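You operate a simulated robot arm through the tools that you are given. There is no shell and no other tool. Be economical: measure what you need, move in short steps, check, and stop when the job is done.

You run a simulated robot arm. Do the job below in one go: nothing can be reset, and whatever is moved stays where it is left.

Task
Put things in order on the table top. At the end: the grey steam cap stands where the yellow packet stood; the yellow packet is on the silver steamer basket; the blue hand pump stands where the grey steam cap stood; the green lolly is on the orange tray; whatever was shut is shut again. Leave all else as you found it, and nothing knocked over.

It is judged by the outcome, as a careful person would: the job done as asked, and still so three seconds after it is handed in. It fails if anything else is knocked over, pushed out of place, dropped, spilled or broken.

Robot
A 7-joint arm with a two-finger parallel gripper, fixed in place. Base frame: the origin is at the foot of the arm, x ahead of it, y to its left, z up; the work surface is at about z = 0. Readings come in mm, degrees, newtons and seconds.
With the tool pointing down near the work surface it reaches from about 240 to 620 mm from the base axis. Its first joint turns from -66.0 to 66.0 degrees. Payload 2.6 kg.
The TCP is the grasp point between the finger pads, 30 mm short of the fingertips. In the tool frame z runs along the fingers and y along their closing line. The gripper opens to 94 mm. The fingers are 28 mm wide and 10 mm thick; the gripper's body (50 by 96 mm) begins 55 mm behind the TCP.
Orientation is that of the tool frame in the base frame, as [roll, pitch, yaw] about the fixed x, y, z axes, in that order (R = Rz(yaw) Ry(pitch) Rx(roll)). With the fingers straight down and closing along the base's y, the tool's x points along the base's -x, its y along +y and its z along -z.

Tools
- The arm moves only by the tool send_rows. Its argument "series" is a list of rows, each a list of 7 numbers: the shift along the base's x, y, z in mm, then the turn, a rotation vector about the base's x, y, z in degrees, then the gripper command, from -1 (fully open) to 1 (shut), values between in proportion. In form: [[tx, ty, tz, rx, ry, rz, fingers], ...]. A call has 1 to 20 rows; each row shifts and turns the commanded pose from where the row before left it. Each row takes 0.2 s and may step no farther than 50 mm and 8.6 degrees from the row before; otherwise, or with a gripper value out of range, the whole call is refused. A pose out of reach is approached as far as the arm can. The call stops where the force on the tool passes 40 N (or 10 N more than at its start, if that is more) or the arm is blocked; 0.2 s more then pass. Each finger travels about 72 mm/s and halts on what it meets, pressing with about 40 N; the grip force reading is that of the motor and also rises with nothing between the fingers. The clock runs only during rows and for 0.2 s after the last one: add rows that do not move to give the fingers time. It gives the time, the measured TCP pose, the force on the tool (base axes), the opening and the grip force at its end, in the units of the frame above (readings bear some noise).
- Cameras (640 x 400 px; columns grow to the right, rows downward): "scene" is fixed at [50.8, 451.4, 558.4]; the picture's right is [-0.57, -0.82, 0.00], its down [-0.53, 0.36, -0.77] and it looks along [0.63, -0.43, -0.64] (base axes); focal length 230 px, centre (320, 200). "wrist" rides on the gripper at [-37, 0, -58] in the tool frame; the picture's right is [0.00, -1.00, 0.00], its down [0.97, 0.00, -0.24] and it looks along [0.24, 0.00, 0.97] (tool axes); focal length 218 px, centre (320, 200).
- get_image(camera): a new picture of that camera. No time passes.
- probe_pixels(camera, pixels): for up to 12 pixels [column, row] of the newest picture of that camera ("zoom" is the newest enlarged one), the place [x, y, z] in the base frame of the surface seen there, good to about 2 mm. No time passes.
- close_up(camera, box): a new picture of the part [left, top, right, bottom] of that camera's present view, enlarged. No time passes.
- sign_off(): hands the job in; it is judged then, once.

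Keep the steps short. Do not move on a guess: measure, check each grasp and each placing, and mend mistakes. In all there are 80 turns and 38 pictures (those below and enlarged ones count). Leave the gripper open and the arm clear of the work at the hand-in unless told otherwise, and finish with a single line.

The tools are called after "Request:" as a command line: name --pt "numbers of a row" for each row, then --argument value for the rest, lists and objects as JSON in quotes. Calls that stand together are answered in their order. send_rows: Moves the arm, as the interface text tells. Its arguments: {"type":"object","properties":{"series":{"type":"array","items":{"type":"array","items":{"type":"number"}}}},"required":["series"]} The other tools are called the same way: get_image (camera) takes a picture; probe_pixels (camera, pixels) gives the place of the surface under pixels of a picture; close_up (camera, box) takes an enlarged picture of a part of a camera's view; sign_off () hands the job in.

At the start:

```text
t: 0.0
ee_pos: [360.5, 229.8, 349.1]
tool_rot: [179.9, 0.0, 180.0]
contact_force: [-0.6, -0.7, 0.4]
gripper_width: 93.8
gripper_force: 0.1
```

scene: 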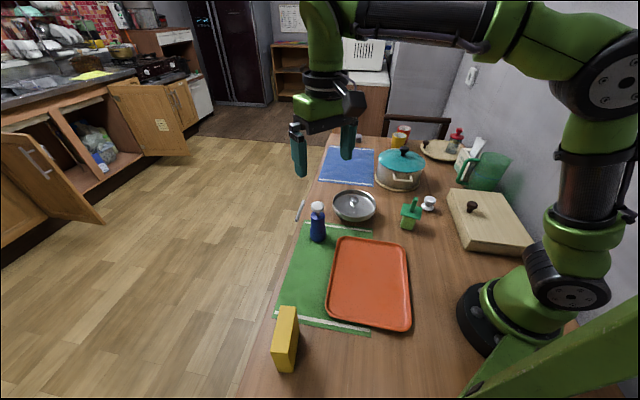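
wrist: 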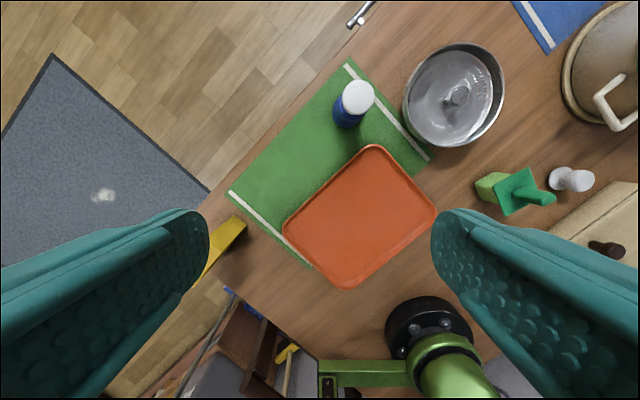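

I see the packet, tray, bottle, pan, green object, small white/grey object and a wooden box. I'll enlarge the table areas to identify them.

Request:
close_up --camera "scene" --box '[290, 110, 540, 266]'

Request:
close_up --camera "wrist" --box '[320, 20, 640, 220]'

```text
2.56 times, centred on (415, 188) of scene
```

zoom: 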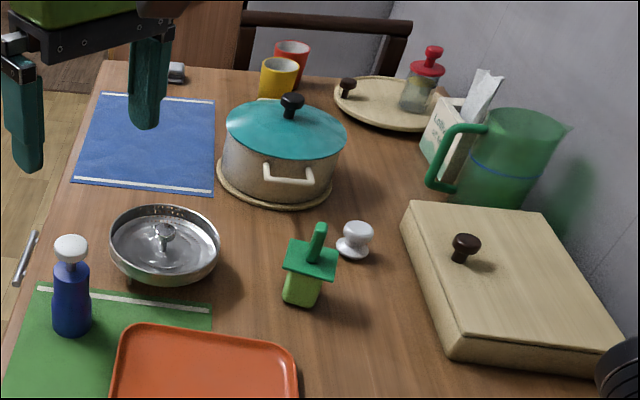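

```text
2.00 times, centred on (480, 120) of wrist
```

zoom: 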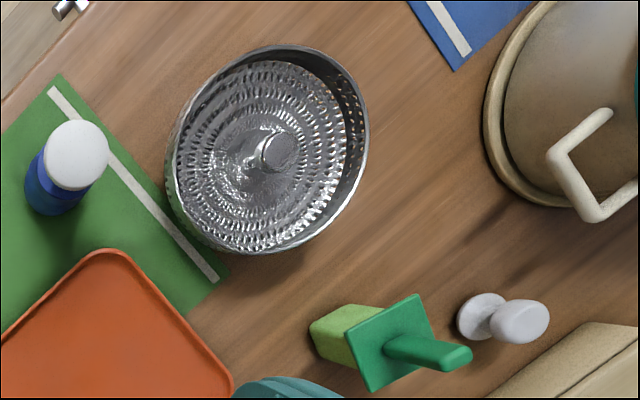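

The green item, knob and bottle need a closer look, along with the small grey item at the far table end, around (359,138). I'll probe positions as well.

Request:
close_up --camera "scene" --box '[380, 180, 460, 230]'

Request:
close_up --camera "scene" --box '[330, 115, 490, 215]'

Request:
probe_pixels --camera "scene" --pixels '[[429, 201], [429, 208], [414, 202], [408, 224], [317, 206], [317, 235], [354, 203], [352, 216], [359, 138], [286, 312], [286, 350], [370, 280]]'

Request:
probe_pixels --camera "wrist" --pixels '[[580, 180], [560, 176], [538, 197], [490, 188], [515, 190], [358, 97], [458, 97], [470, 120], [430, 90], [375, 150], [290, 225], [430, 212]]'

```text
8.00 times, centred on (420, 205) of scene
```

zoom: 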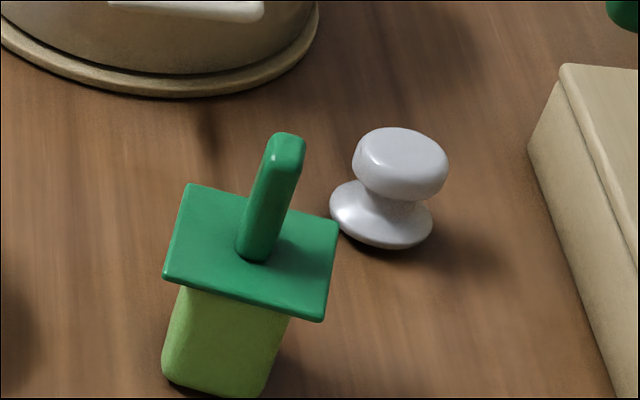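

```text
4.00 times, centred on (410, 165) of scene
```

zoom: 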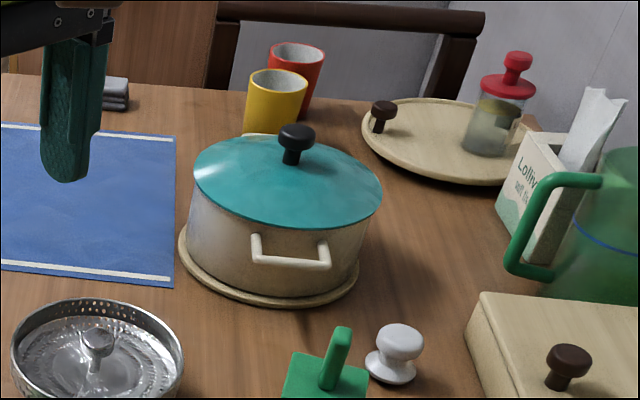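

```text
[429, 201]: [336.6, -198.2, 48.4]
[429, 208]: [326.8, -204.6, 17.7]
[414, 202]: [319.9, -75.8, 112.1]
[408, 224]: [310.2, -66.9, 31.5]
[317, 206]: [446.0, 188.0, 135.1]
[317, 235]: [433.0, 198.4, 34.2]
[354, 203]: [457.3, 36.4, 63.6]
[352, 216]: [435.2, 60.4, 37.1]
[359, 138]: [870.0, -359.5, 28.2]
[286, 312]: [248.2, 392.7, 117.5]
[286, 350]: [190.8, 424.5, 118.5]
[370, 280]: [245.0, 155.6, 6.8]
```

```text
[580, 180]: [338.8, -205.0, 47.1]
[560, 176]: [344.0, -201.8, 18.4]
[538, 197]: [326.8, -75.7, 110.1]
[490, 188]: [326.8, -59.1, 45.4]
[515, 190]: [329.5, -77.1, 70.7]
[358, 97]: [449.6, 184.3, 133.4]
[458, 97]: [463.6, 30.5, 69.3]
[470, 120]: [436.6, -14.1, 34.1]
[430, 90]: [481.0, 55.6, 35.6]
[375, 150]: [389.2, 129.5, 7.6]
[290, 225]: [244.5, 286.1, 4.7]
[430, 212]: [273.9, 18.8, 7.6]
```

Positions are known roughly. Next I'll enlarge the carton for its label, then the packet and basket to measure their shapes.

Request:
close_up --camera "scene" --box '[448, 125, 512, 165]'

Request:
close_up --camera "scene" --box '[250, 295, 330, 385]'

```text
10.00 times, centred on (480, 145) of scene
```

zoom: 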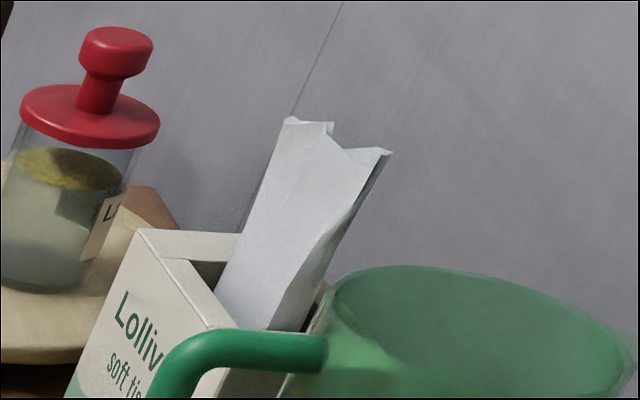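

```text
4.44 times, centred on (290, 340) of scene
```

zoom: 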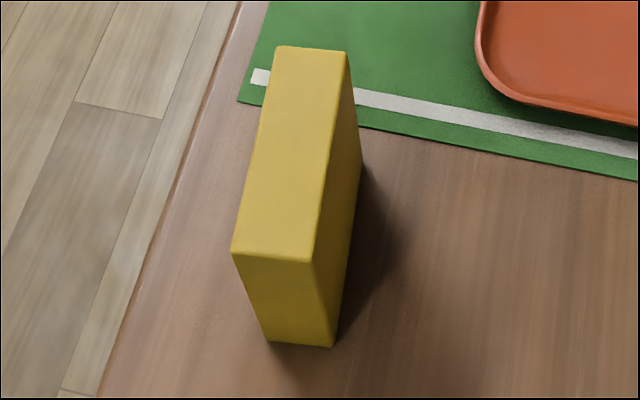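

That's a tissue box, so it plays no part. I'll probe the packet's top corners (277,47), (347,52), (235,250), (310,260) and its base (268,340), (333,345), (362,165).

Request:
probe_pixels --camera "zoom" --pixels '[[280, 51], [343, 55], [237, 249], [309, 257], [270, 338], [331, 341], [360, 165], [290, 150], [390, 200], [165, 200]]'

Request:
close_up --camera "scene" --box '[300, 180, 396, 240]'

```text
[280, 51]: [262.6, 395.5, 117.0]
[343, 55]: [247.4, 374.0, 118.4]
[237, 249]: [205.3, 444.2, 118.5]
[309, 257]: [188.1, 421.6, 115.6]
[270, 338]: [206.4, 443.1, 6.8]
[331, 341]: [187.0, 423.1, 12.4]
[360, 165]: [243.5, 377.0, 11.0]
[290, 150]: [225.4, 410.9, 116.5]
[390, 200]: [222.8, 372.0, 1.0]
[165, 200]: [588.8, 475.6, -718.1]
```

```text
6.67 times, centred on (348, 210) of scene
```

zoom: 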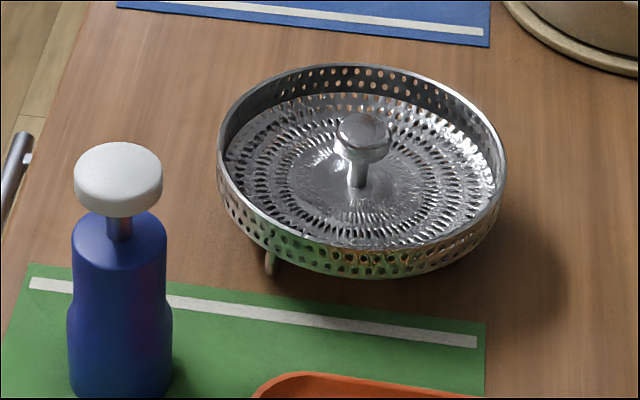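

The packet's centre is about (226,409), its long axis runs at −40°, and it's 75×27×118 mm. I'll probe the basket's rim, floor and knob, plus the pump.

Request:
probe_pixels --camera "zoom" --pixels '[[340, 65], [503, 185], [380, 272], [219, 160], [355, 128], [358, 187], [300, 200], [420, 200], [370, 235], [300, 120], [440, 130], [268, 265]]'

Request:
send_rows --pt "25 -50 0 0 0 0 -1" --pt "25 -50 0 0 0 0 -1" --pt "0 -50 0 0 0 0 -1" --pt "0 -45 0 0 0 0 -1"

Request:
get_image --camera "wrist"

```text
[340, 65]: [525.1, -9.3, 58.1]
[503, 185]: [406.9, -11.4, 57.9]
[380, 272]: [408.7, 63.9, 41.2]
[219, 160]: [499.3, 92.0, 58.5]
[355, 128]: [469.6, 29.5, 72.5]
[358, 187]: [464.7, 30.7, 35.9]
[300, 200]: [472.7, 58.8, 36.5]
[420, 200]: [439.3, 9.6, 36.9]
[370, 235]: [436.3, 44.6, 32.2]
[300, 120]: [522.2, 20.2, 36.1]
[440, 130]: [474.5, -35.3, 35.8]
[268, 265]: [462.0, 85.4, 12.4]
```

```text
refused: row 1 steps farther than a row can; nothing moved
```

```text
28 pictures are left
```

wrist: 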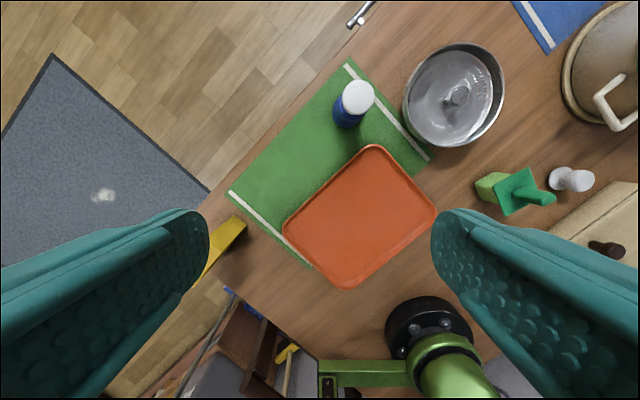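

The basket's centre is (464,31), floor z≈36, rim z≈58 at radius 71, and knob top at 72. One foot is at bearing ~90°, so the packet can stand at about (464,62), between knob and rim with its long side along x. First I'll move above the packet and turn −40°.

Request:
send_rows --pt "-27 35.8 -10 0 0 -8 -1" --pt "-27 35.8 -10 0 0 -8 -1" --pt "-27 35.8 -10 0 0 -8 -1" --pt "-27 35.8 -10 0 0 -8 -1" --pt "-26.6 36 -10 0 0 -8 -1" --pt "0 0 -30 0 0 0 -1" --pt "0 0 0 0 0 0 -1"

Request:
get_image --camera "wrist"

```text
t: 1.6
ee_pos: [225.9, 408.8, 268.7]
tool_rot: [179.9, 0.0, 140.0]
contact_force: [0.0, 0.0, -0.3]
gripper_width: 94.2
gripper_force: 0.2
```

```text
27 pictures are left
```

wrist: 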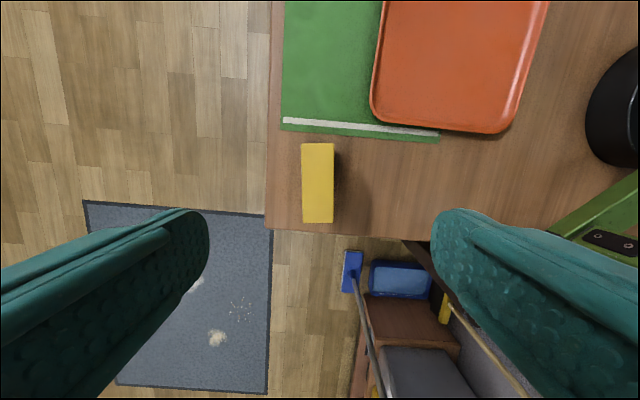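

The packet is aligned with the fingers. I'll probe its top corners to confirm the centre.

Request:
probe_pixels --camera "wrist" --pixels '[[304, 146], [332, 146], [305, 220], [331, 220], [318, 183], [350, 200], [352, 160]]'

```text
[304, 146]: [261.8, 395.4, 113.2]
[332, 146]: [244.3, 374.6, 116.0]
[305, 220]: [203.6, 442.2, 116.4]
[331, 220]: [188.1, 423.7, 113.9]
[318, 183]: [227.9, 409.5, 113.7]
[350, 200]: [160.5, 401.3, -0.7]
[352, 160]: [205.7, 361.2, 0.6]
```

Centre is (225,409). I'll go straight down to z=95 and check, then close.

Request:
send_rows --pt "-0.5 0 -45 0 0 0 -1" --pt "0 0 -45 0 0 0 -1" --pt "0 0 -45 0 0 0 -1" --pt "0 0 -39 0 0 0 -1" --pt "0 0 0 0 0 0 0.3" --pt "0 0 0 0 0 0 0.5" --pt "0 0 0 0 0 0 0.6" --pt "0 0 0 0 0 0 0.6"

```text
t: 3.4
ee_pos: [224.3, 408.5, 93.7]
tool_rot: [180.0, 0.0, 140.0]
contact_force: [0.4, 0.3, 0.1]
gripper_width: 35.8
gripper_force: 40.3
```

Opening reads 35.8, wider than I expected. I'll hold another moment to see whether the fingers have settled.

Request:
send_rows --pt "0 0 0 0 0 0 0.8" --pt "0 0 0 0 0 0 1" --pt "0 0 0 0 0 0 1"

Request:
close_up --camera "scene" --box '[220, 220, 380, 380]'

```text
t: 4.2
ee_pos: [225.1, 408.0, 94.7]
tool_rot: [-180.0, -0.1, 140.0]
contact_force: [0.4, -0.5, -0.1]
gripper_width: 36.0
gripper_force: 40.2
```

```text
2.50 times, centred on (300, 300) of scene
```

zoom: 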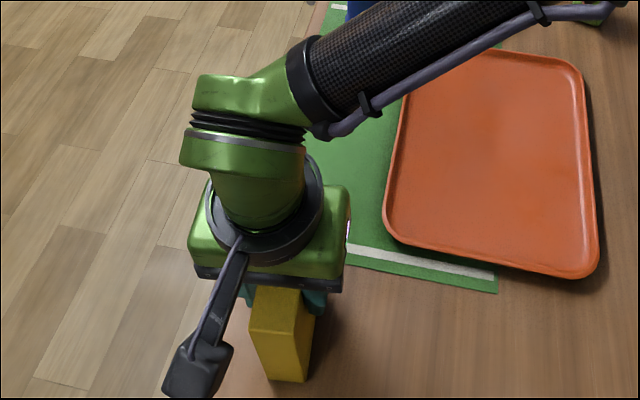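

The packet is held. I'll lift 165 mm and check that it comes along.

Request:
send_rows --pt "0 0 20 0 0 0 1" --pt "0 0 45 0 0 0 1" --pt "0 0 50 0 0 0 1" --pt "0 0 50 0 0 0 1" --pt "0 0 0 0 0 0 1"

Request:
get_image --camera "wrist"

```text
t: 5.4
ee_pos: [226.8, 407.9, 261.1]
tool_rot: [-180.0, 0.0, 140.0]
contact_force: [0.4, 0.6, -0.6]
gripper_width: 35.5
gripper_force: 39.7
```

```text
25 pictures are left
```

wrist: 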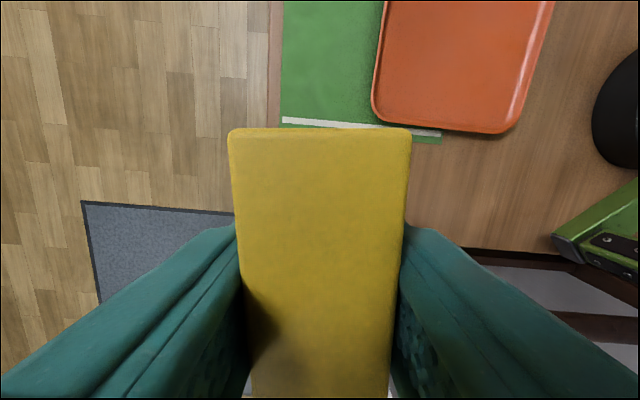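

The packet is lifted. I'll probe its top to get its size and place in the grip.

Request:
probe_pixels --camera "wrist" --pixels '[[233, 136], [407, 136], [240, 200], [404, 200], [252, 392], [386, 392], [320, 132]]'

```text
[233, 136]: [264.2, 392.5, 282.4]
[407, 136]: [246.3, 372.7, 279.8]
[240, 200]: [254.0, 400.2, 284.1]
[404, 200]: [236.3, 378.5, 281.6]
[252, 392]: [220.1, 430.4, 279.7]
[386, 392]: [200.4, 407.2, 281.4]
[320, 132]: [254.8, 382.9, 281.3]
```

The packet is centred in the grip and ~28 mm thick. I'll carry it high to over (464,64), turning +40° back.

Request:
send_rows --pt "0 0 20 0 0 0 1" --pt "23.86 -34.5 0 0 0 4 1" --pt "23.86 -34.5 0 0 0 4 1" --pt "23.86 -34.5 0 0 0 4 1" --pt "23.86 -34.5 0 0 0 4 1" --pt "23.86 -34.5 0 0 0 4 1" --pt "23.86 -34.5 0 0 0 4 1" --pt "23.86 -34.5 0 0 0 4 1" --pt "23.86 -34.5 0 0 0 4 1" --pt "23.86 -34.5 0 0 0 4 1" --pt "23.86 -34.5 0 0 0 4 1" --pt "0 0 -40 0 0 0 1" --pt "0 0 -40 0 0 0 1" --pt "0 0 0 0 0 0 1"

Request:
close_up --camera "scene" --box '[280, 130, 440, 230]'

```text
t: 8.4
ee_pos: [463.3, 64.8, 198.7]
tool_rot: [-180.0, 0.0, 180.0]
contact_force: [0.7, 0.5, 0.2]
gripper_width: 35.7
gripper_force: 40.0
```

```text
4.00 times, centred on (360, 180) of scene
```

zoom: 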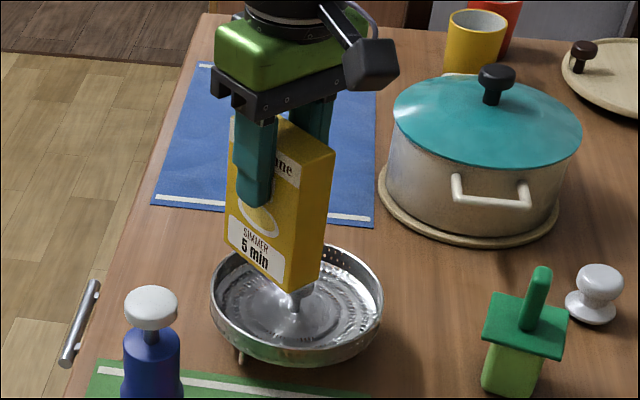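

The packet hangs straight above the basket. I'll lower it to a bottom height of ~60 mm and look.

Request:
send_rows --pt "0 0 -22 0 0 0 1" --pt "0 0 -20 0 0 0 1" --pt "0 0 0 0 0 0 1"

Request:
close_up --camera "scene" --box '[300, 160, 404, 225]'

```text
t: 9.2
ee_pos: [464.6, 61.7, 157.5]
tool_rot: [180.0, 0.1, 180.0]
contact_force: [0.1, 0.1, -0.5]
gripper_width: 35.5
gripper_force: 40.3
```

```text
6.15 times, centred on (352, 192) of scene
```

zoom: 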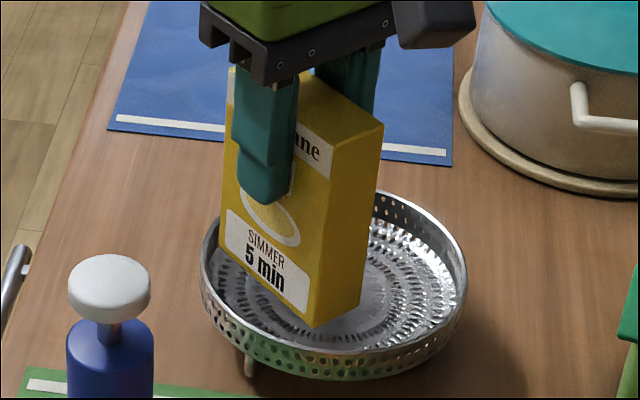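

It fits inside the rim. I'll lower it gently toward the floor (TCP ~132).

Request:
send_rows --pt "0 0 -10 0 0 0 1" --pt "0 0 -8 0 0 0 1" --pt "0 0 -4 0 0 0 1" --pt "0 0 -2 0 0 0 1" --pt "0 0 0 0 0 0 1"

Request:
close_up --camera "scene" --box '[300, 160, 404, 225]'

```text
t: 10.4
ee_pos: [463.9, 63.6, 134.2]
tool_rot: [180.0, 0.0, 180.0]
contact_force: [-0.4, 0.3, -0.8]
gripper_width: 35.4
gripper_force: 39.9
```

```text
6.15 times, centred on (352, 192) of scene
```

zoom: 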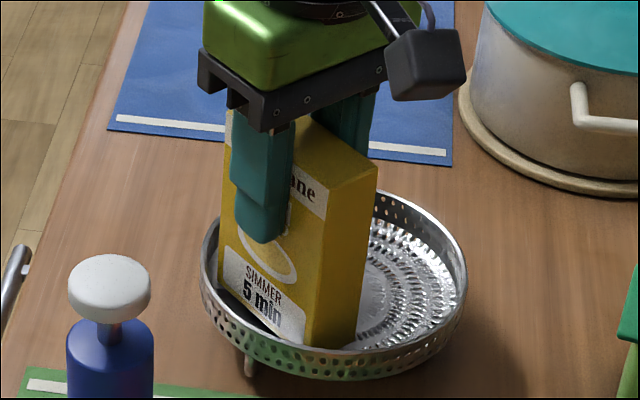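

No contact yet. I'll lower in 1 mm steps, watching the force.

Request:
send_rows --pt "0 0 -1 0 0 0 1" --pt "0 0 -1 0 0 0 1" --pt "0 0 0 0 0 0 1"

Request:
send_rows --pt "0 0 -1 0 0 0 1" --pt "0 0 0 0 0 0 1"

Request:
send_rows --pt "0 0 -1 0 0 0 1" --pt "0 0 0 0 0 0 1"

```text
t: 11.2
ee_pos: [464.0, 63.3, 132.5]
tool_rot: [-180.0, 0.0, -180.0]
contact_force: [-0.2, -2.3, 6.3]
gripper_width: 35.7
gripper_force: 40.4
```

```text
t: 11.8
ee_pos: [464.6, 62.9, 132.0]
tool_rot: [-180.0, 0.2, 179.9]
contact_force: [1.7, -4.0, 14.4]
gripper_width: 35.5
gripper_force: 40.0
```

```text
t: 12.4
ee_pos: [464.5, 62.5, 128.9]
tool_rot: [-180.0, 0.1, 180.0]
contact_force: [2.4, -6.5, 12.9]
gripper_width: 35.8
gripper_force: 39.4
```

Contact made at TCP ~132. I'll ease up 3 mm to take off the load, then open gently.

Request:
send_rows --pt "0 0 3 0 0 0 1" --pt "0 0 0 0 0 0 0.4" --pt "0 0 0 0 0 0 0.2" --pt "0 0 0 0 0 0 0.1" --pt "0 0 0 0 0 0 0.0"

Request:
close_up --camera "scene" --box '[300, 160, 404, 225]'

```text
t: 13.6
ee_pos: [463.7, 63.4, 133.2]
tool_rot: [180.0, 0.0, -180.0]
contact_force: [-0.1, -0.1, -0.3]
gripper_width: 47.1
gripper_force: 0.1
```

```text
6.15 times, centred on (352, 192) of scene
```

zoom: 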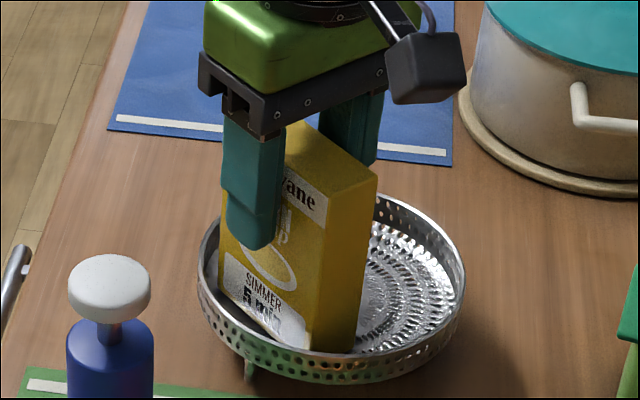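

The packet stands by itself and the basket is level. I'll rise straight up with the fingers a bit wider, then move toward the cap for a look.

Request:
send_rows --pt "0 0 0 0 0 0 -0.3" --pt "0 0 20 0 0 0 -0.3" --pt "0 0 45 0 0 0 -0.5" --pt "0 0 50 0 0 0 -1" --pt "0 0 40 0 0 0 -1" --pt "-25 -40 0 0 0 0 -1" --pt "-25 -40 0 0 0 0 -1" --pt "-25 -40 0 0 0 0 -1" --pt "-25 -40 0 0 0 0 -1" --pt "-20 -40 0 0 0 0 -1" --pt "0 -40 0 0 0 0 -1" --pt "0 0 0 0 0 0 -1"

Request:
get_image --camera "wrist"

Request:
get_image --camera "scene"

```text
t: 16.2
ee_pos: [342.7, -177.2, 288.0]
tool_rot: [180.0, -0.1, -180.0]
contact_force: [0.1, 0.9, 0.1]
gripper_width: 93.8
gripper_force: 0.1
```

```text
20 pictures are left
```

wrist: 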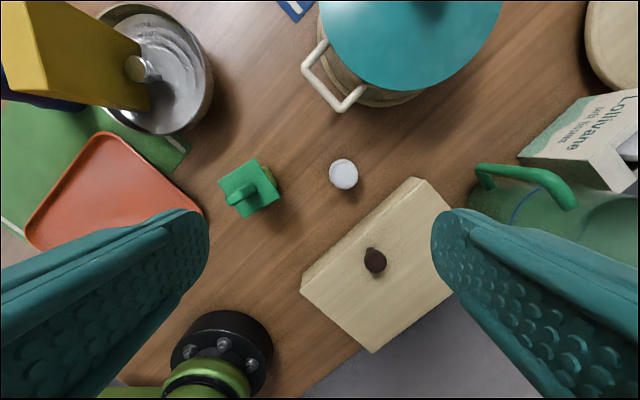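

```text
19 pictures are left
```

scene: 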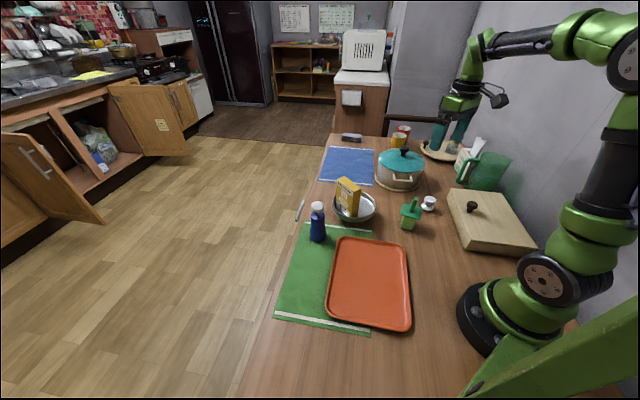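

The cap is at (343,173) in the wrist view, with the wooden box close by. I'll zoom in and probe the cap, box, pot and green item.

Request:
close_up --camera "wrist" --box '[200, 120, 440, 270]'

Request:
probe_pixels --camera "wrist" --pixels '[[332, 172], [354, 173], [343, 162], [343, 184], [331, 184], [303, 276], [413, 182], [340, 230], [375, 255], [345, 107], [257, 162], [218, 181]]'

```text
2.67 times, centred on (320, 195) of wrist
```

zoom: 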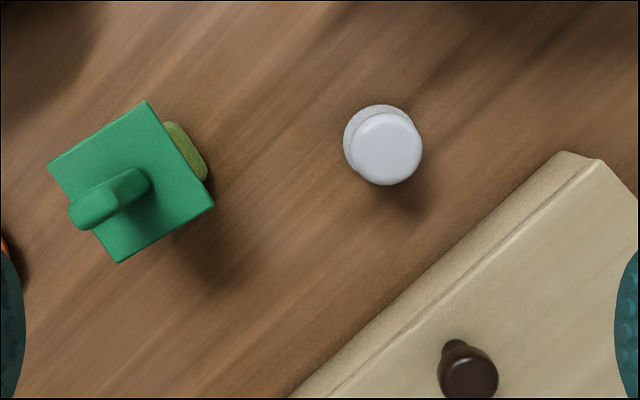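

```text
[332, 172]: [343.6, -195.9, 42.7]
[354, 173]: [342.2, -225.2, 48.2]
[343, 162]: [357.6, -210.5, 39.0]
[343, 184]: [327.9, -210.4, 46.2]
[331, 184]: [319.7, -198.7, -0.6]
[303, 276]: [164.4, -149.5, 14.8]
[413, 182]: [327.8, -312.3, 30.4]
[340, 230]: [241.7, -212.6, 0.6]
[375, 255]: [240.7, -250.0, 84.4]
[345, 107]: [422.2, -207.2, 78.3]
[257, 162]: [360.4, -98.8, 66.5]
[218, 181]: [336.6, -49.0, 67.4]
```

The cap's head is ~29 mm across, centred about (339.5,−212), top z≈49, and the box is far enough off. I'll set the fingers to ~60 mm, go over it and check at z≈110 before descending.

Request:
send_rows --pt "-4.5 -36 0 0 0 0 -0.3" --pt "0 0 -49 0 0 0 -0.3" --pt "0 0 -49 0 0 0 -0.3" --pt "0 0 -49 0 0 0 -0.3" --pt "0 0 -21 0 0 0 -0.3" --pt "0 0 0 0 0 0 -0.3"

Request:
get_image --camera "wrist"

```text
t: 17.6
ee_pos: [338.8, -212.6, 118.5]
tool_rot: [-179.9, 0.0, -180.0]
contact_force: [1.1, 0.0, 0.4]
gripper_width: 61.4
gripper_force: 0.0
```

```text
17 pictures are left
```

wrist: 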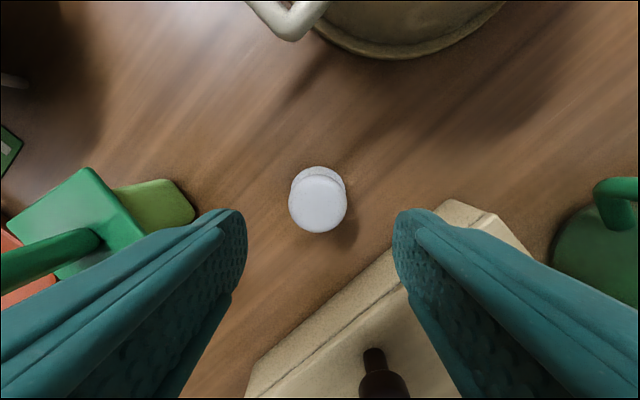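

The cap is centred between the fingers, refined to (340,−211). I'll descend to z≈59 and close on the head.

Request:
send_rows --pt "1 1 -30 0 0 0 -0.3" --pt "0 0 -29 0 0 0 -0.3" --pt "0 0 0 0 0 0 0.1" --pt "0 0 0 0 0 0 0.4" --pt "0 0 0 0 0 0 0.7" --pt "0 0 0 0 0 0 0.9" --pt "0 0 0 0 0 0 0.9"

Request:
close_up --camera "scene" --box '[380, 170, 476, 230]'

```text
t: 19.2
ee_pos: [339.0, -212.3, 60.1]
tool_rot: [180.0, 0.0, -180.0]
contact_force: [-0.7, 0.4, 0.8]
gripper_width: 36.5
gripper_force: 40.0
```

```text
6.67 times, centred on (428, 200) of scene
```

zoom: 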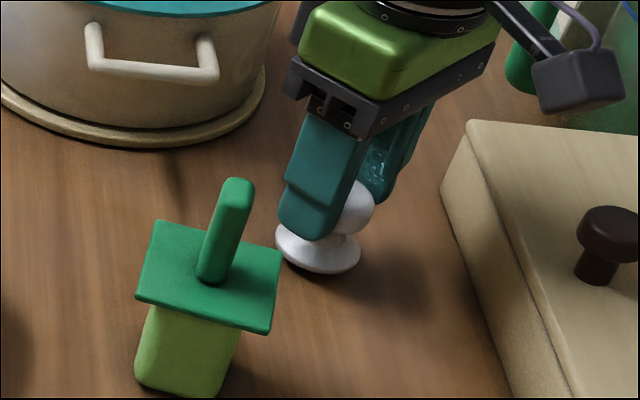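

The head is gripped. I'll lift 190 mm and swing over the packet's old place.

Request:
send_rows --pt "0 0 40 0 0 0 1" --pt "0 0 50 0 0 0 1" --pt "0 0 50 0 0 0 1" --pt "0 0 50 0 0 0 1" --pt "-8.25 44.3 0 0 0 -2.86 1" --pt "-8.25 44.3 0 0 0 -2.86 1" --pt "-8.25 44.3 0 0 0 -2.86 1" --pt "-8.25 44.3 0 0 0 -2.86 1" --pt "-8.25 44.3 0 0 0 -2.86 1" --pt "-8.25 44.3 0 0 0 -2.86 1" --pt "-8.25 44.3 0 0 0 -2.86 1" --pt "-8.25 44.3 0 0 0 -2.86 1" --pt "-8.25 44.3 0 0 0 -2.86 1" --pt "-8.25 44.3 0 0 0 -2.86 1" --pt "-8.25 44.3 0 0 0 -2.86 1" --pt "-8.25 44.3 0 0 0 -2.86 1" --pt "-8.25 44.3 0 0 0 -2.86 1" --pt "-8.25 44.1 0 0 0 -2.86 1" --pt "0 0 0 0 0 0 1"

Request:
get_image --camera "wrist"

```text
t: 23.2
ee_pos: [225.5, 410.0, 250.5]
tool_rot: [180.0, 0.1, 139.9]
contact_force: [-0.4, -0.5, -0.9]
gripper_width: 36.3
gripper_force: 40.5
```

```text
15 pictures are left
```

wrist: 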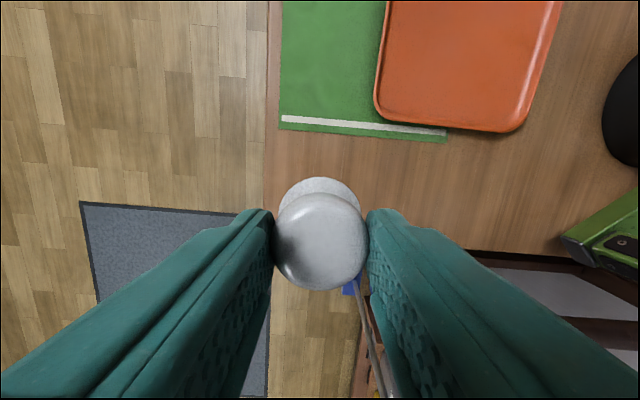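

The cap is held upright. I'll lower 186 mm, then feel the last few millimetres.

Request:
send_rows --pt "0 0 -45 0 0 0 1" --pt "0 0 -45 0 0 0 1" --pt "0 0 -45 0 0 0 1" --pt "0 0 -35 0 0 0 1" --pt "0 0 -15 0 0 0 1" --pt "0 0 -2 0 0 0 1" --pt "0 0 0 0 0 0 1"

Request:
send_rows --pt "0 0 -1.5 0 0 0 1" --pt "0 0 0 0 0 0 1"

Request:
send_rows --pt "0 0 -1 0 0 0 1" --pt "0 0 0 0 0 0 1"

```text
t: 24.8
ee_pos: [225.7, 408.7, 63.8]
tool_rot: [-180.0, -0.1, 139.8]
contact_force: [0.1, 1.0, -0.7]
gripper_width: 36.3
gripper_force: 40.1
```

```text
t: 25.4
ee_pos: [226.6, 408.0, 62.2]
tool_rot: [179.9, 0.1, 140.0]
contact_force: [-0.1, -0.6, 0.2]
gripper_width: 36.5
gripper_force: 40.1
```

```text
t: 26.0
ee_pos: [226.6, 408.9, 61.1]
tool_rot: [179.9, 0.1, 140.1]
contact_force: [1.4, 0.5, -0.6]
gripper_width: 36.6
gripper_force: 40.5
```

No contact yet, so I'll keep feeling downward.

Request:
send_rows --pt "0 0 -1 0 0 0 1" --pt "0 0 0 0 0 0 1"

Request:
close_up --camera "scene" --box '[250, 290, 330, 390]'

```text
t: 26.6
ee_pos: [225.7, 407.6, 60.2]
tool_rot: [-180.0, -0.1, 140.0]
contact_force: [-0.8, 0.1, -1.1]
gripper_width: 36.5
gripper_force: 40.4
```

```text
4.00 times, centred on (290, 340) of scene
```

zoom: 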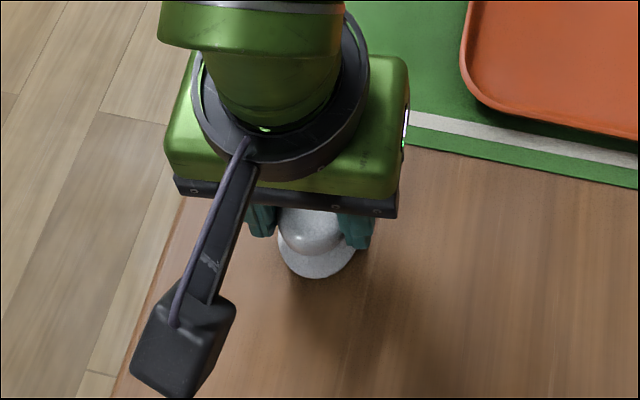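

It's very near the table. I'll continue in 1 mm steps.

Request:
send_rows --pt "0 0 -1 0 0 0 1" --pt "0 0 0 0 0 0 1"

Request:
send_rows --pt "0 0 -1 0 0 0 1" --pt "0 0 0 0 0 0 1"

```text
t: 27.2
ee_pos: [226.7, 408.4, 60.2]
tool_rot: [180.0, -0.1, 139.9]
contact_force: [-0.8, -3.0, 8.5]
gripper_width: 36.4
gripper_force: 40.3
```

```text
t: 27.8
ee_pos: [226.1, 408.3, 58.9]
tool_rot: [179.9, 0.0, 139.9]
contact_force: [-5.0, -7.7, 24.8]
gripper_width: 36.5
gripper_force: 39.9
```

The cap touches the table. I'll ease up 1.5 mm, open gently and rise, then check it.

Request:
send_rows --pt "0 0 1.5 0 0 0 1" --pt "0 0 0 0 0 0 0.4" --pt "0 0 0 0 0 0 0.2" --pt "0 0 0 0 0 0 0" --pt "0 0 0 0 0 0 -0.3" --pt "0 0 30 0 0 0 -0.3" --pt "0 0 50 0 0 0 -0.3" --pt "0 0 50 0 0 0 -0.5" --pt "0 0 50 0 0 0 -1" --pt "0 0 0 0 0 0 -1"

Request:
get_image --camera "wrist"

```text
t: 30.0
ee_pos: [226.5, 407.1, 237.8]
tool_rot: [-179.9, -0.1, 140.0]
contact_force: [-0.5, 0.0, 0.1]
gripper_width: 94.1
gripper_force: 0.0
```

```text
13 pictures are left
```

wrist: 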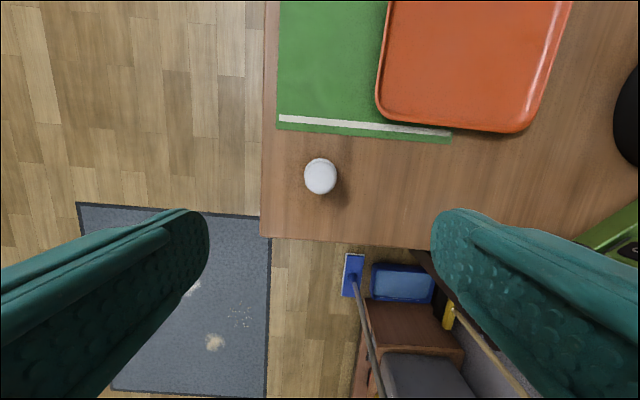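

The cap stands upright. Next I'll move over the pump at about (447,187) and look.

Request:
send_rows --pt "0 0 40 0 0 0 -1" --pt "27.6 -27.6 0 0 0 5 -1" --pt "27.6 -27.6 0 0 0 5 -1" --pt "27.6 -27.6 0 0 0 5 -1" --pt "27.6 -27.6 0 0 0 5 -1" --pt "27.6 -27.6 0 0 0 5 -1" --pt "27.6 -27.6 0 0 0 5 -1" --pt "27.6 -27.6 0 0 0 5 -1" --pt "27.6 -27.6 0 0 0 5 -1" --pt "0 0 -30 0 0 0 -1" --pt "0 0 0 0 0 0 -1"

Request:
get_image --camera "wrist"

```text
t: 32.4
ee_pos: [445.5, 187.3, 248.8]
tool_rot: [-180.0, 0.1, 180.0]
contact_force: [0.2, 0.0, 0.4]
gripper_width: 94.1
gripper_force: 0.1
```

```text
12 pictures are left
```

wrist: 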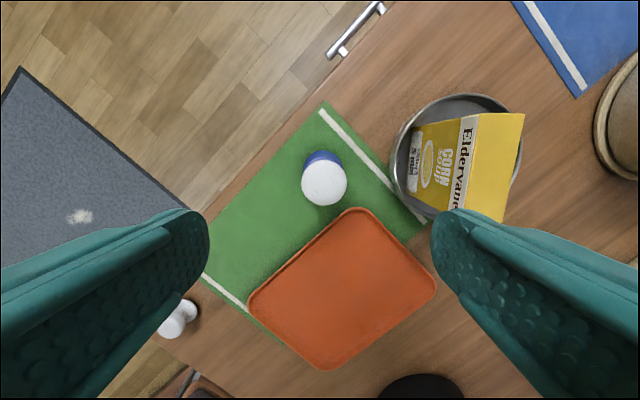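

The pump's head centre computes to (453,184), ~36 mm across. I'll shift there and descend to z≈90 around the body, then close.

Request:
send_rows --pt "7 -3 -20 0 0 0 -1" --pt "0 0 -45 0 0 0 -1" --pt "0 0 -45 0 0 0 -1" --pt "0 0 -40 0 0 0 -1" --pt "0 0 -8 0 0 0 -1" --pt "0 0 0 0 0 0 -0.3" --pt "0 0 0 0 0 0 0.1" --pt "0 0 0 0 0 0 0.3" --pt "0 0 0 0 0 0 0.5" --pt "0 0 0 0 0 0 0.7"

Request:
close_up --camera "scene" --box '[270, 170, 400, 260]'

```text
t: 34.6
ee_pos: [452.4, 184.0, 92.4]
tool_rot: [180.0, 0.0, 180.0]
contact_force: [0.2, -0.2, -0.3]
gripper_width: 43.8
gripper_force: 39.6
```

```text
4.44 times, centred on (335, 215) of scene
```

zoom: 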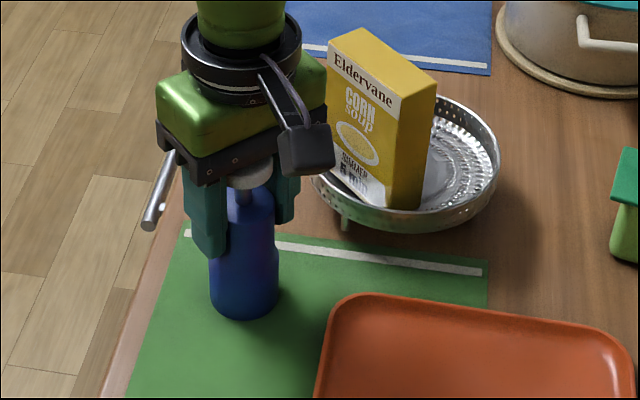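

The body is gripped. I'll lift 200 mm and carry it over the cap's old place (340,−211).

Request:
send_rows --pt "0 0 20 0 0 0 1" --pt "0 0 45 0 0 0 1" --pt "0 0 45 0 0 0 1" --pt "0 0 45 0 0 0 1" --pt "0 0 45 0 0 0 1" --pt "-12.5 -43.9 0 0 0 0 1" --pt "-12.5 -43.9 0 0 0 0 1" --pt "-12.5 -43.9 0 0 0 0 1" --pt "-12.5 -43.9 0 0 0 0 1" --pt "-12.5 -43.9 0 0 0 0 1" --pt "-12.5 -43.9 0 0 0 0 1" --pt "-12.5 -43.9 0 0 0 0 1" --pt "-12.5 -43.9 0 0 0 0 1" --pt "-12.5 -43.9 0 0 0 0 1" --pt "0 0 0 0 0 0 1"

Request:
close_up --camera "scene" --box '[330, 80, 522, 230]'

```text
t: 37.8
ee_pos: [341.0, -211.3, 290.7]
tool_rot: [-180.0, -0.1, -179.9]
contact_force: [-0.1, 0.6, -1.1]
gripper_width: 43.8
gripper_force: 39.5
```

```text
2.67 times, centred on (426, 155) of scene
```

zoom: 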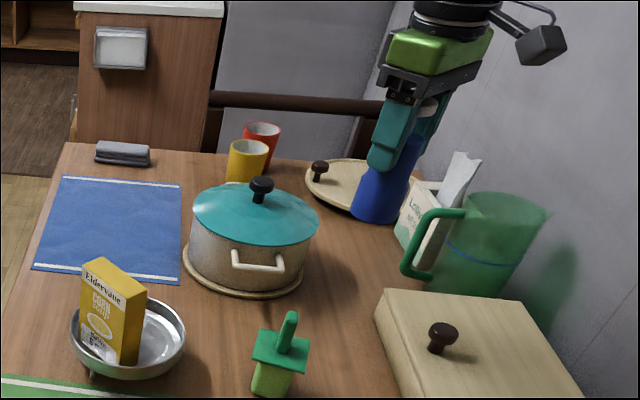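

The pump is held upright. I'll lower 197 mm, then feel for the table.

Request:
send_rows --pt "0 0 -45 0 0 0 1" --pt "0 0 -45 0 0 0 1" --pt "0 0 -45 0 0 0 1" --pt "0 0 -40 0 0 0 1" --pt "0 0 -18 0 0 0 1" --pt "0 0 -4 0 0 0 1" --pt "0 0 0 0 0 0 1"

Request:
send_rows --pt "0 0 -1 0 0 0 1" --pt "0 0 -1 0 0 0 1" --pt "0 0 0 0 0 0 1"

Request:
send_rows --pt "0 0 -1 0 0 0 1" --pt "0 0 0 0 0 0 1"

```text
t: 39.4
ee_pos: [341.8, -211.3, 94.8]
tool_rot: [-180.0, 0.0, 179.9]
contact_force: [-0.5, -1.2, -0.5]
gripper_width: 43.9
gripper_force: 40.4
```

```text
t: 40.2
ee_pos: [339.8, -210.5, 91.8]
tool_rot: [180.0, 0.0, 179.9]
contact_force: [-0.1, 0.2, -0.9]
gripper_width: 43.7
gripper_force: 40.0
```

```text
t: 40.8
ee_pos: [341.1, -211.4, 93.3]
tool_rot: [-179.9, 0.0, 179.9]
contact_force: [0.1, -0.1, 1.4]
gripper_width: 43.9
gripper_force: 39.3
```

Request:
send_rows --pt "0 0 -1 0 0 0 1" --pt "0 0 0 0 0 0 1"

Request:
send_rows --pt "0 0 -1 0 0 0 1" --pt "0 0 0 0 0 0 1"

```text
t: 41.4
ee_pos: [341.4, -210.2, 91.9]
tool_rot: [-179.9, 0.2, 179.9]
contact_force: [-7.4, 3.9, 23.2]
gripper_width: 43.8
gripper_force: 39.6
```

```text
t: 42.0
ee_pos: [342.5, -209.5, 90.0]
tool_rot: [-179.9, 0.2, 180.0]
contact_force: [-6.3, 5.2, 29.1]
gripper_width: 43.8
gripper_force: 39.8
```

The pump is on the table. I'll ease up 2 mm, open to ~65 mm and rise straight, then back toward the green item for a view.

Request:
send_rows --pt "0 0 2 0 0 0 1" --pt "0 0 0 0 0 0 0.3" --pt "0 0 0 0 0 0 0.0" --pt "0 0 0 0 0 0 -0.4" --pt "0 0 0 0 0 0 -0.4" --pt "0 0 20 0 0 0 -0.4" --pt "0 0 45 0 0 0 -0.4" --pt "0 0 45 0 0 0 -0.4" --pt "0 0 45 0 0 0 -1" --pt "0 45 0 0 0 0 -1" --pt "0 45 0 0 0 0 -1" --pt "-10 44 0 0 0 0 -1" --pt "0 0 0 0 0 0 -1"

Request:
get_image --camera "wrist"

```text
t: 44.8
ee_pos: [330.6, -74.8, 246.7]
tool_rot: [-180.0, 0.0, 179.8]
contact_force: [0.3, 0.0, 0.4]
gripper_width: 94.0
gripper_force: 0.0
```

```text
9 pictures are left
```

wrist: 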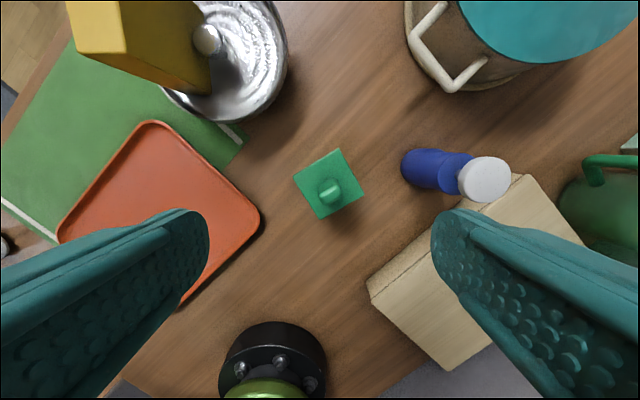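

The pump stands. I'll zoom on the green lolly to find its stick and plate orientation.

Request:
close_up --camera "wrist" --box '[270, 135, 390, 235]'

Request:
probe_pixels --camera "wrist" --pixels '[[340, 152], [362, 196], [318, 216], [296, 175], [328, 187], [330, 196], [155, 125], [60, 238], [180, 303], [257, 222], [160, 215], [436, 172]]'

```text
4.00 times, centred on (330, 185) of wrist
```

zoom: 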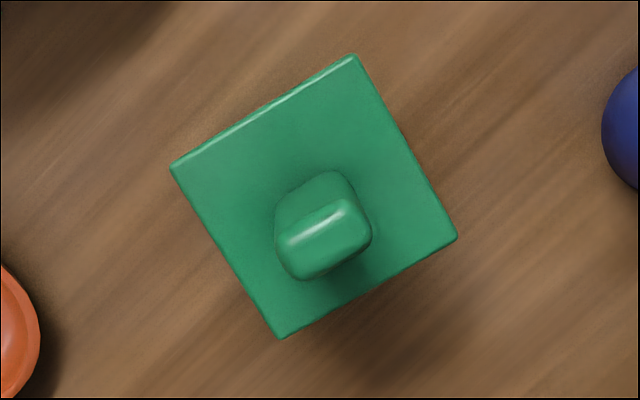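

```text
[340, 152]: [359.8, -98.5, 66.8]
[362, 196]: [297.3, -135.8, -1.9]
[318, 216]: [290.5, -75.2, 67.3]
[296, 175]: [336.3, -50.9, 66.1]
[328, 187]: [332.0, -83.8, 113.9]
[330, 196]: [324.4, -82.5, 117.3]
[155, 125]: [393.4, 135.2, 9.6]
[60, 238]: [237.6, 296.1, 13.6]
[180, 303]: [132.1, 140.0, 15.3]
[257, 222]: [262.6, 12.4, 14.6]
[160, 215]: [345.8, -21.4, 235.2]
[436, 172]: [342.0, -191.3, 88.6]
```

The plate's centre is (325,−87) and its top z=67. The stick tops out at 117, and its narrow side lies along 27°. I'll turn −62°, centre at (325,−86), lower to z≈140 and check.

Request:
send_rows --pt "-5.5 -10.5 0 0 0 -7.75 -0.4" --pt "0 0 0 0 0 -7.75 -0.4" --pt "0 0 0 0 0 -7.75 -0.4" --pt "0 0 0 0 0 -7.75 -0.4" --pt "0 0 0 0 0 -7.75 -0.4" --pt "0 0 0 0 0 -7.75 -0.4" --pt "0 0 0 0 0 -7.75 -0.4" --pt "0 0 0 0 0 -7.75 -0.4" --pt "0 0 -45 0 0 0 -0.4" --pt "0 0 -45 0 0 0 -0.4" --pt "0 0 -12 0 0 0 -0.4" --pt "0 0 0 0 0 0 -0.4"

Request:
get_image --camera "wrist"

```text
t: 47.4
ee_pos: [325.2, -86.7, 144.6]
tool_rot: [180.0, 0.0, 117.9]
contact_force: [1.1, 0.1, -1.1]
gripper_width: 65.5
gripper_force: 0.1
```

```text
7 pictures are left
```

wrist: 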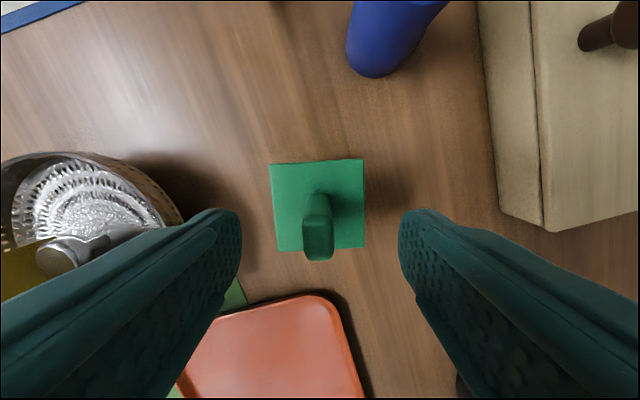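

The stick is centred and square between the fingers. I'll descend to z≈103 and close.

Request:
send_rows --pt "0 0 -20 0 0 0 -0.4" --pt "0 0 -20.5 0 0 0 -0.4" --pt "0 0 0 0 0 0 0" --pt "0 0 0 0 0 0 0.4" --pt "0 0 0 0 0 0 0.7" --pt "0 0 0 0 0 0 0.9" --pt "0 0 0 0 0 0 1" --pt "0 0 0 0 0 0 1"

Request:
send_rows --pt "0 0 15 0 0 0 1" --pt "0 0 30 0 0 0 1" --pt "0 0 40 0 0 0 1" --pt "0 0 0 0 0 0 1"

Request:
close_up --camera "scene" --box '[340, 120, 468, 230]'

```text
t: 49.2
ee_pos: [325.0, -88.1, 102.6]
tool_rot: [-179.9, 0.0, 118.0]
contact_force: [-0.1, 0.4, 0.6]
gripper_width: 17.0
gripper_force: 39.6
```

```text
t: 50.2
ee_pos: [325.5, -87.0, 189.2]
tool_rot: [-179.9, -0.1, 118.0]
contact_force: [0.1, -0.7, -0.9]
gripper_width: 17.2
gripper_force: 40.0
```

```text
3.64 times, centred on (404, 175) of scene
```

zoom: 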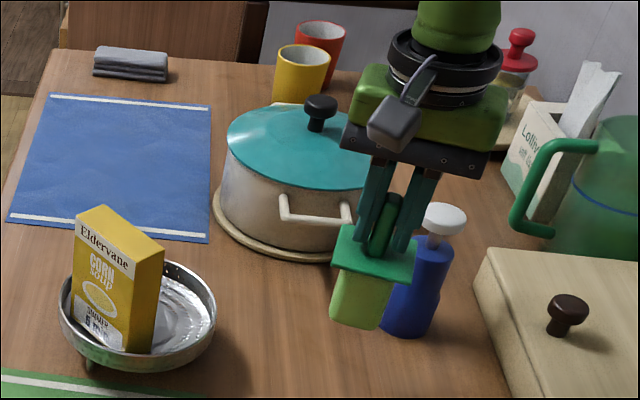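

The whole lolly is lifted. I'll carry it to the tray centre (262,150) and lower to just above the tray floor.

Request:
send_rows --pt "0 0 20 0 0 0 1" --pt "-10.5 39.5 0 0 0 0 1" --pt "-10.5 39.5 0 0 0 0 1" --pt "-10.5 39.5 0 0 0 0 1" --pt "-10.5 39.5 0 0 0 0 1" --pt "-10.5 39.5 0 0 0 0 1" --pt "-10.5 39.5 0 0 0 0 1" --pt "0 0 0 0 0 0 1" --pt "0 0 -45 0 0 0 1" --pt "0 0 -35 0 0 0 1" --pt "0 0 -12 0 0 0 1" --pt "0 0 0 0 0 0 1"

Request:
send_rows --pt "0 0 -2 0 0 0 1" --pt "0 0 -1 0 0 0 1" --pt "0 0 0 0 0 0 1"

Request:
send_rows --pt "0 0 -1 0 0 0 1" --pt "0 0 0 0 0 0 1"

```text
t: 52.8
ee_pos: [263.2, 150.2, 115.5]
tool_rot: [-179.9, -0.1, 117.9]
contact_force: [-0.2, 0.5, -1.1]
gripper_width: 17.2
gripper_force: 39.9
```

```text
t: 53.6
ee_pos: [264.0, 150.1, 113.7]
tool_rot: [180.0, 0.1, 117.9]
contact_force: [-0.2, -0.3, -1.6]
gripper_width: 17.4
gripper_force: 40.0
```

```text
t: 54.2
ee_pos: [263.2, 149.5, 112.4]
tool_rot: [179.9, 0.0, 118.0]
contact_force: [-0.5, 0.3, -0.1]
gripper_width: 17.3
gripper_force: 40.7
```

No contact yet, so I'll feel on downward.

Request:
send_rows --pt "0 0 -1 0 0 0 1" --pt "0 0 0 0 0 0 1"

Request:
send_rows --pt "0 0 -1 0 0 0 1" --pt "0 0 0 0 0 0 1"

Request:
close_up --camera "scene" --box '[310, 200, 430, 340]'

```text
t: 54.8
ee_pos: [262.8, 149.5, 112.7]
tool_rot: [-179.9, 0.0, 118.1]
contact_force: [-0.5, 0.2, -0.5]
gripper_width: 17.1
gripper_force: 40.1
```

```text
t: 55.4
ee_pos: [262.1, 149.8, 112.4]
tool_rot: [180.0, -0.1, 117.9]
contact_force: [0.4, -0.6, -0.9]
gripper_width: 17.3
gripper_force: 39.9
```

```text
2.86 times, centred on (370, 270) of scene
```

zoom: 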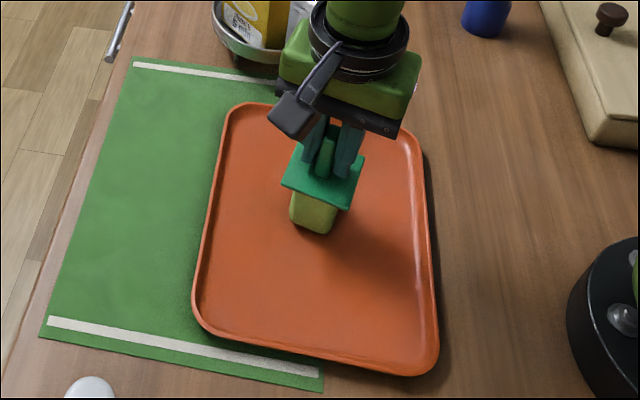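

It's within the tray and almost down. I'll continue in 1 mm steps.

Request:
send_rows --pt "0 0 -1 0 0 0 1" --pt "0 0 0 0 0 0 1"

Request:
send_rows --pt "0 0 -1 0 0 0 1" --pt "0 0 0 0 0 0 1"

Request:
send_rows --pt "0 0 -1 0 0 0 1" --pt "0 0 0 0 0 0 1"

```text
t: 56.0
ee_pos: [262.4, 149.9, 109.3]
tool_rot: [-180.0, 0.0, 117.9]
contact_force: [0.2, 0.4, -0.3]
gripper_width: 17.3
gripper_force: 39.5
```

```text
t: 56.6
ee_pos: [262.5, 150.0, 108.6]
tool_rot: [180.0, 0.1, 117.9]
contact_force: [0.7, 0.8, -1.1]
gripper_width: 17.5
gripper_force: 39.6
```

```text
t: 57.2
ee_pos: [262.2, 150.2, 108.2]
tool_rot: [179.9, 0.0, 117.9]
contact_force: [-1.6, -1.1, 14.4]
gripper_width: 17.1
gripper_force: 40.4
```

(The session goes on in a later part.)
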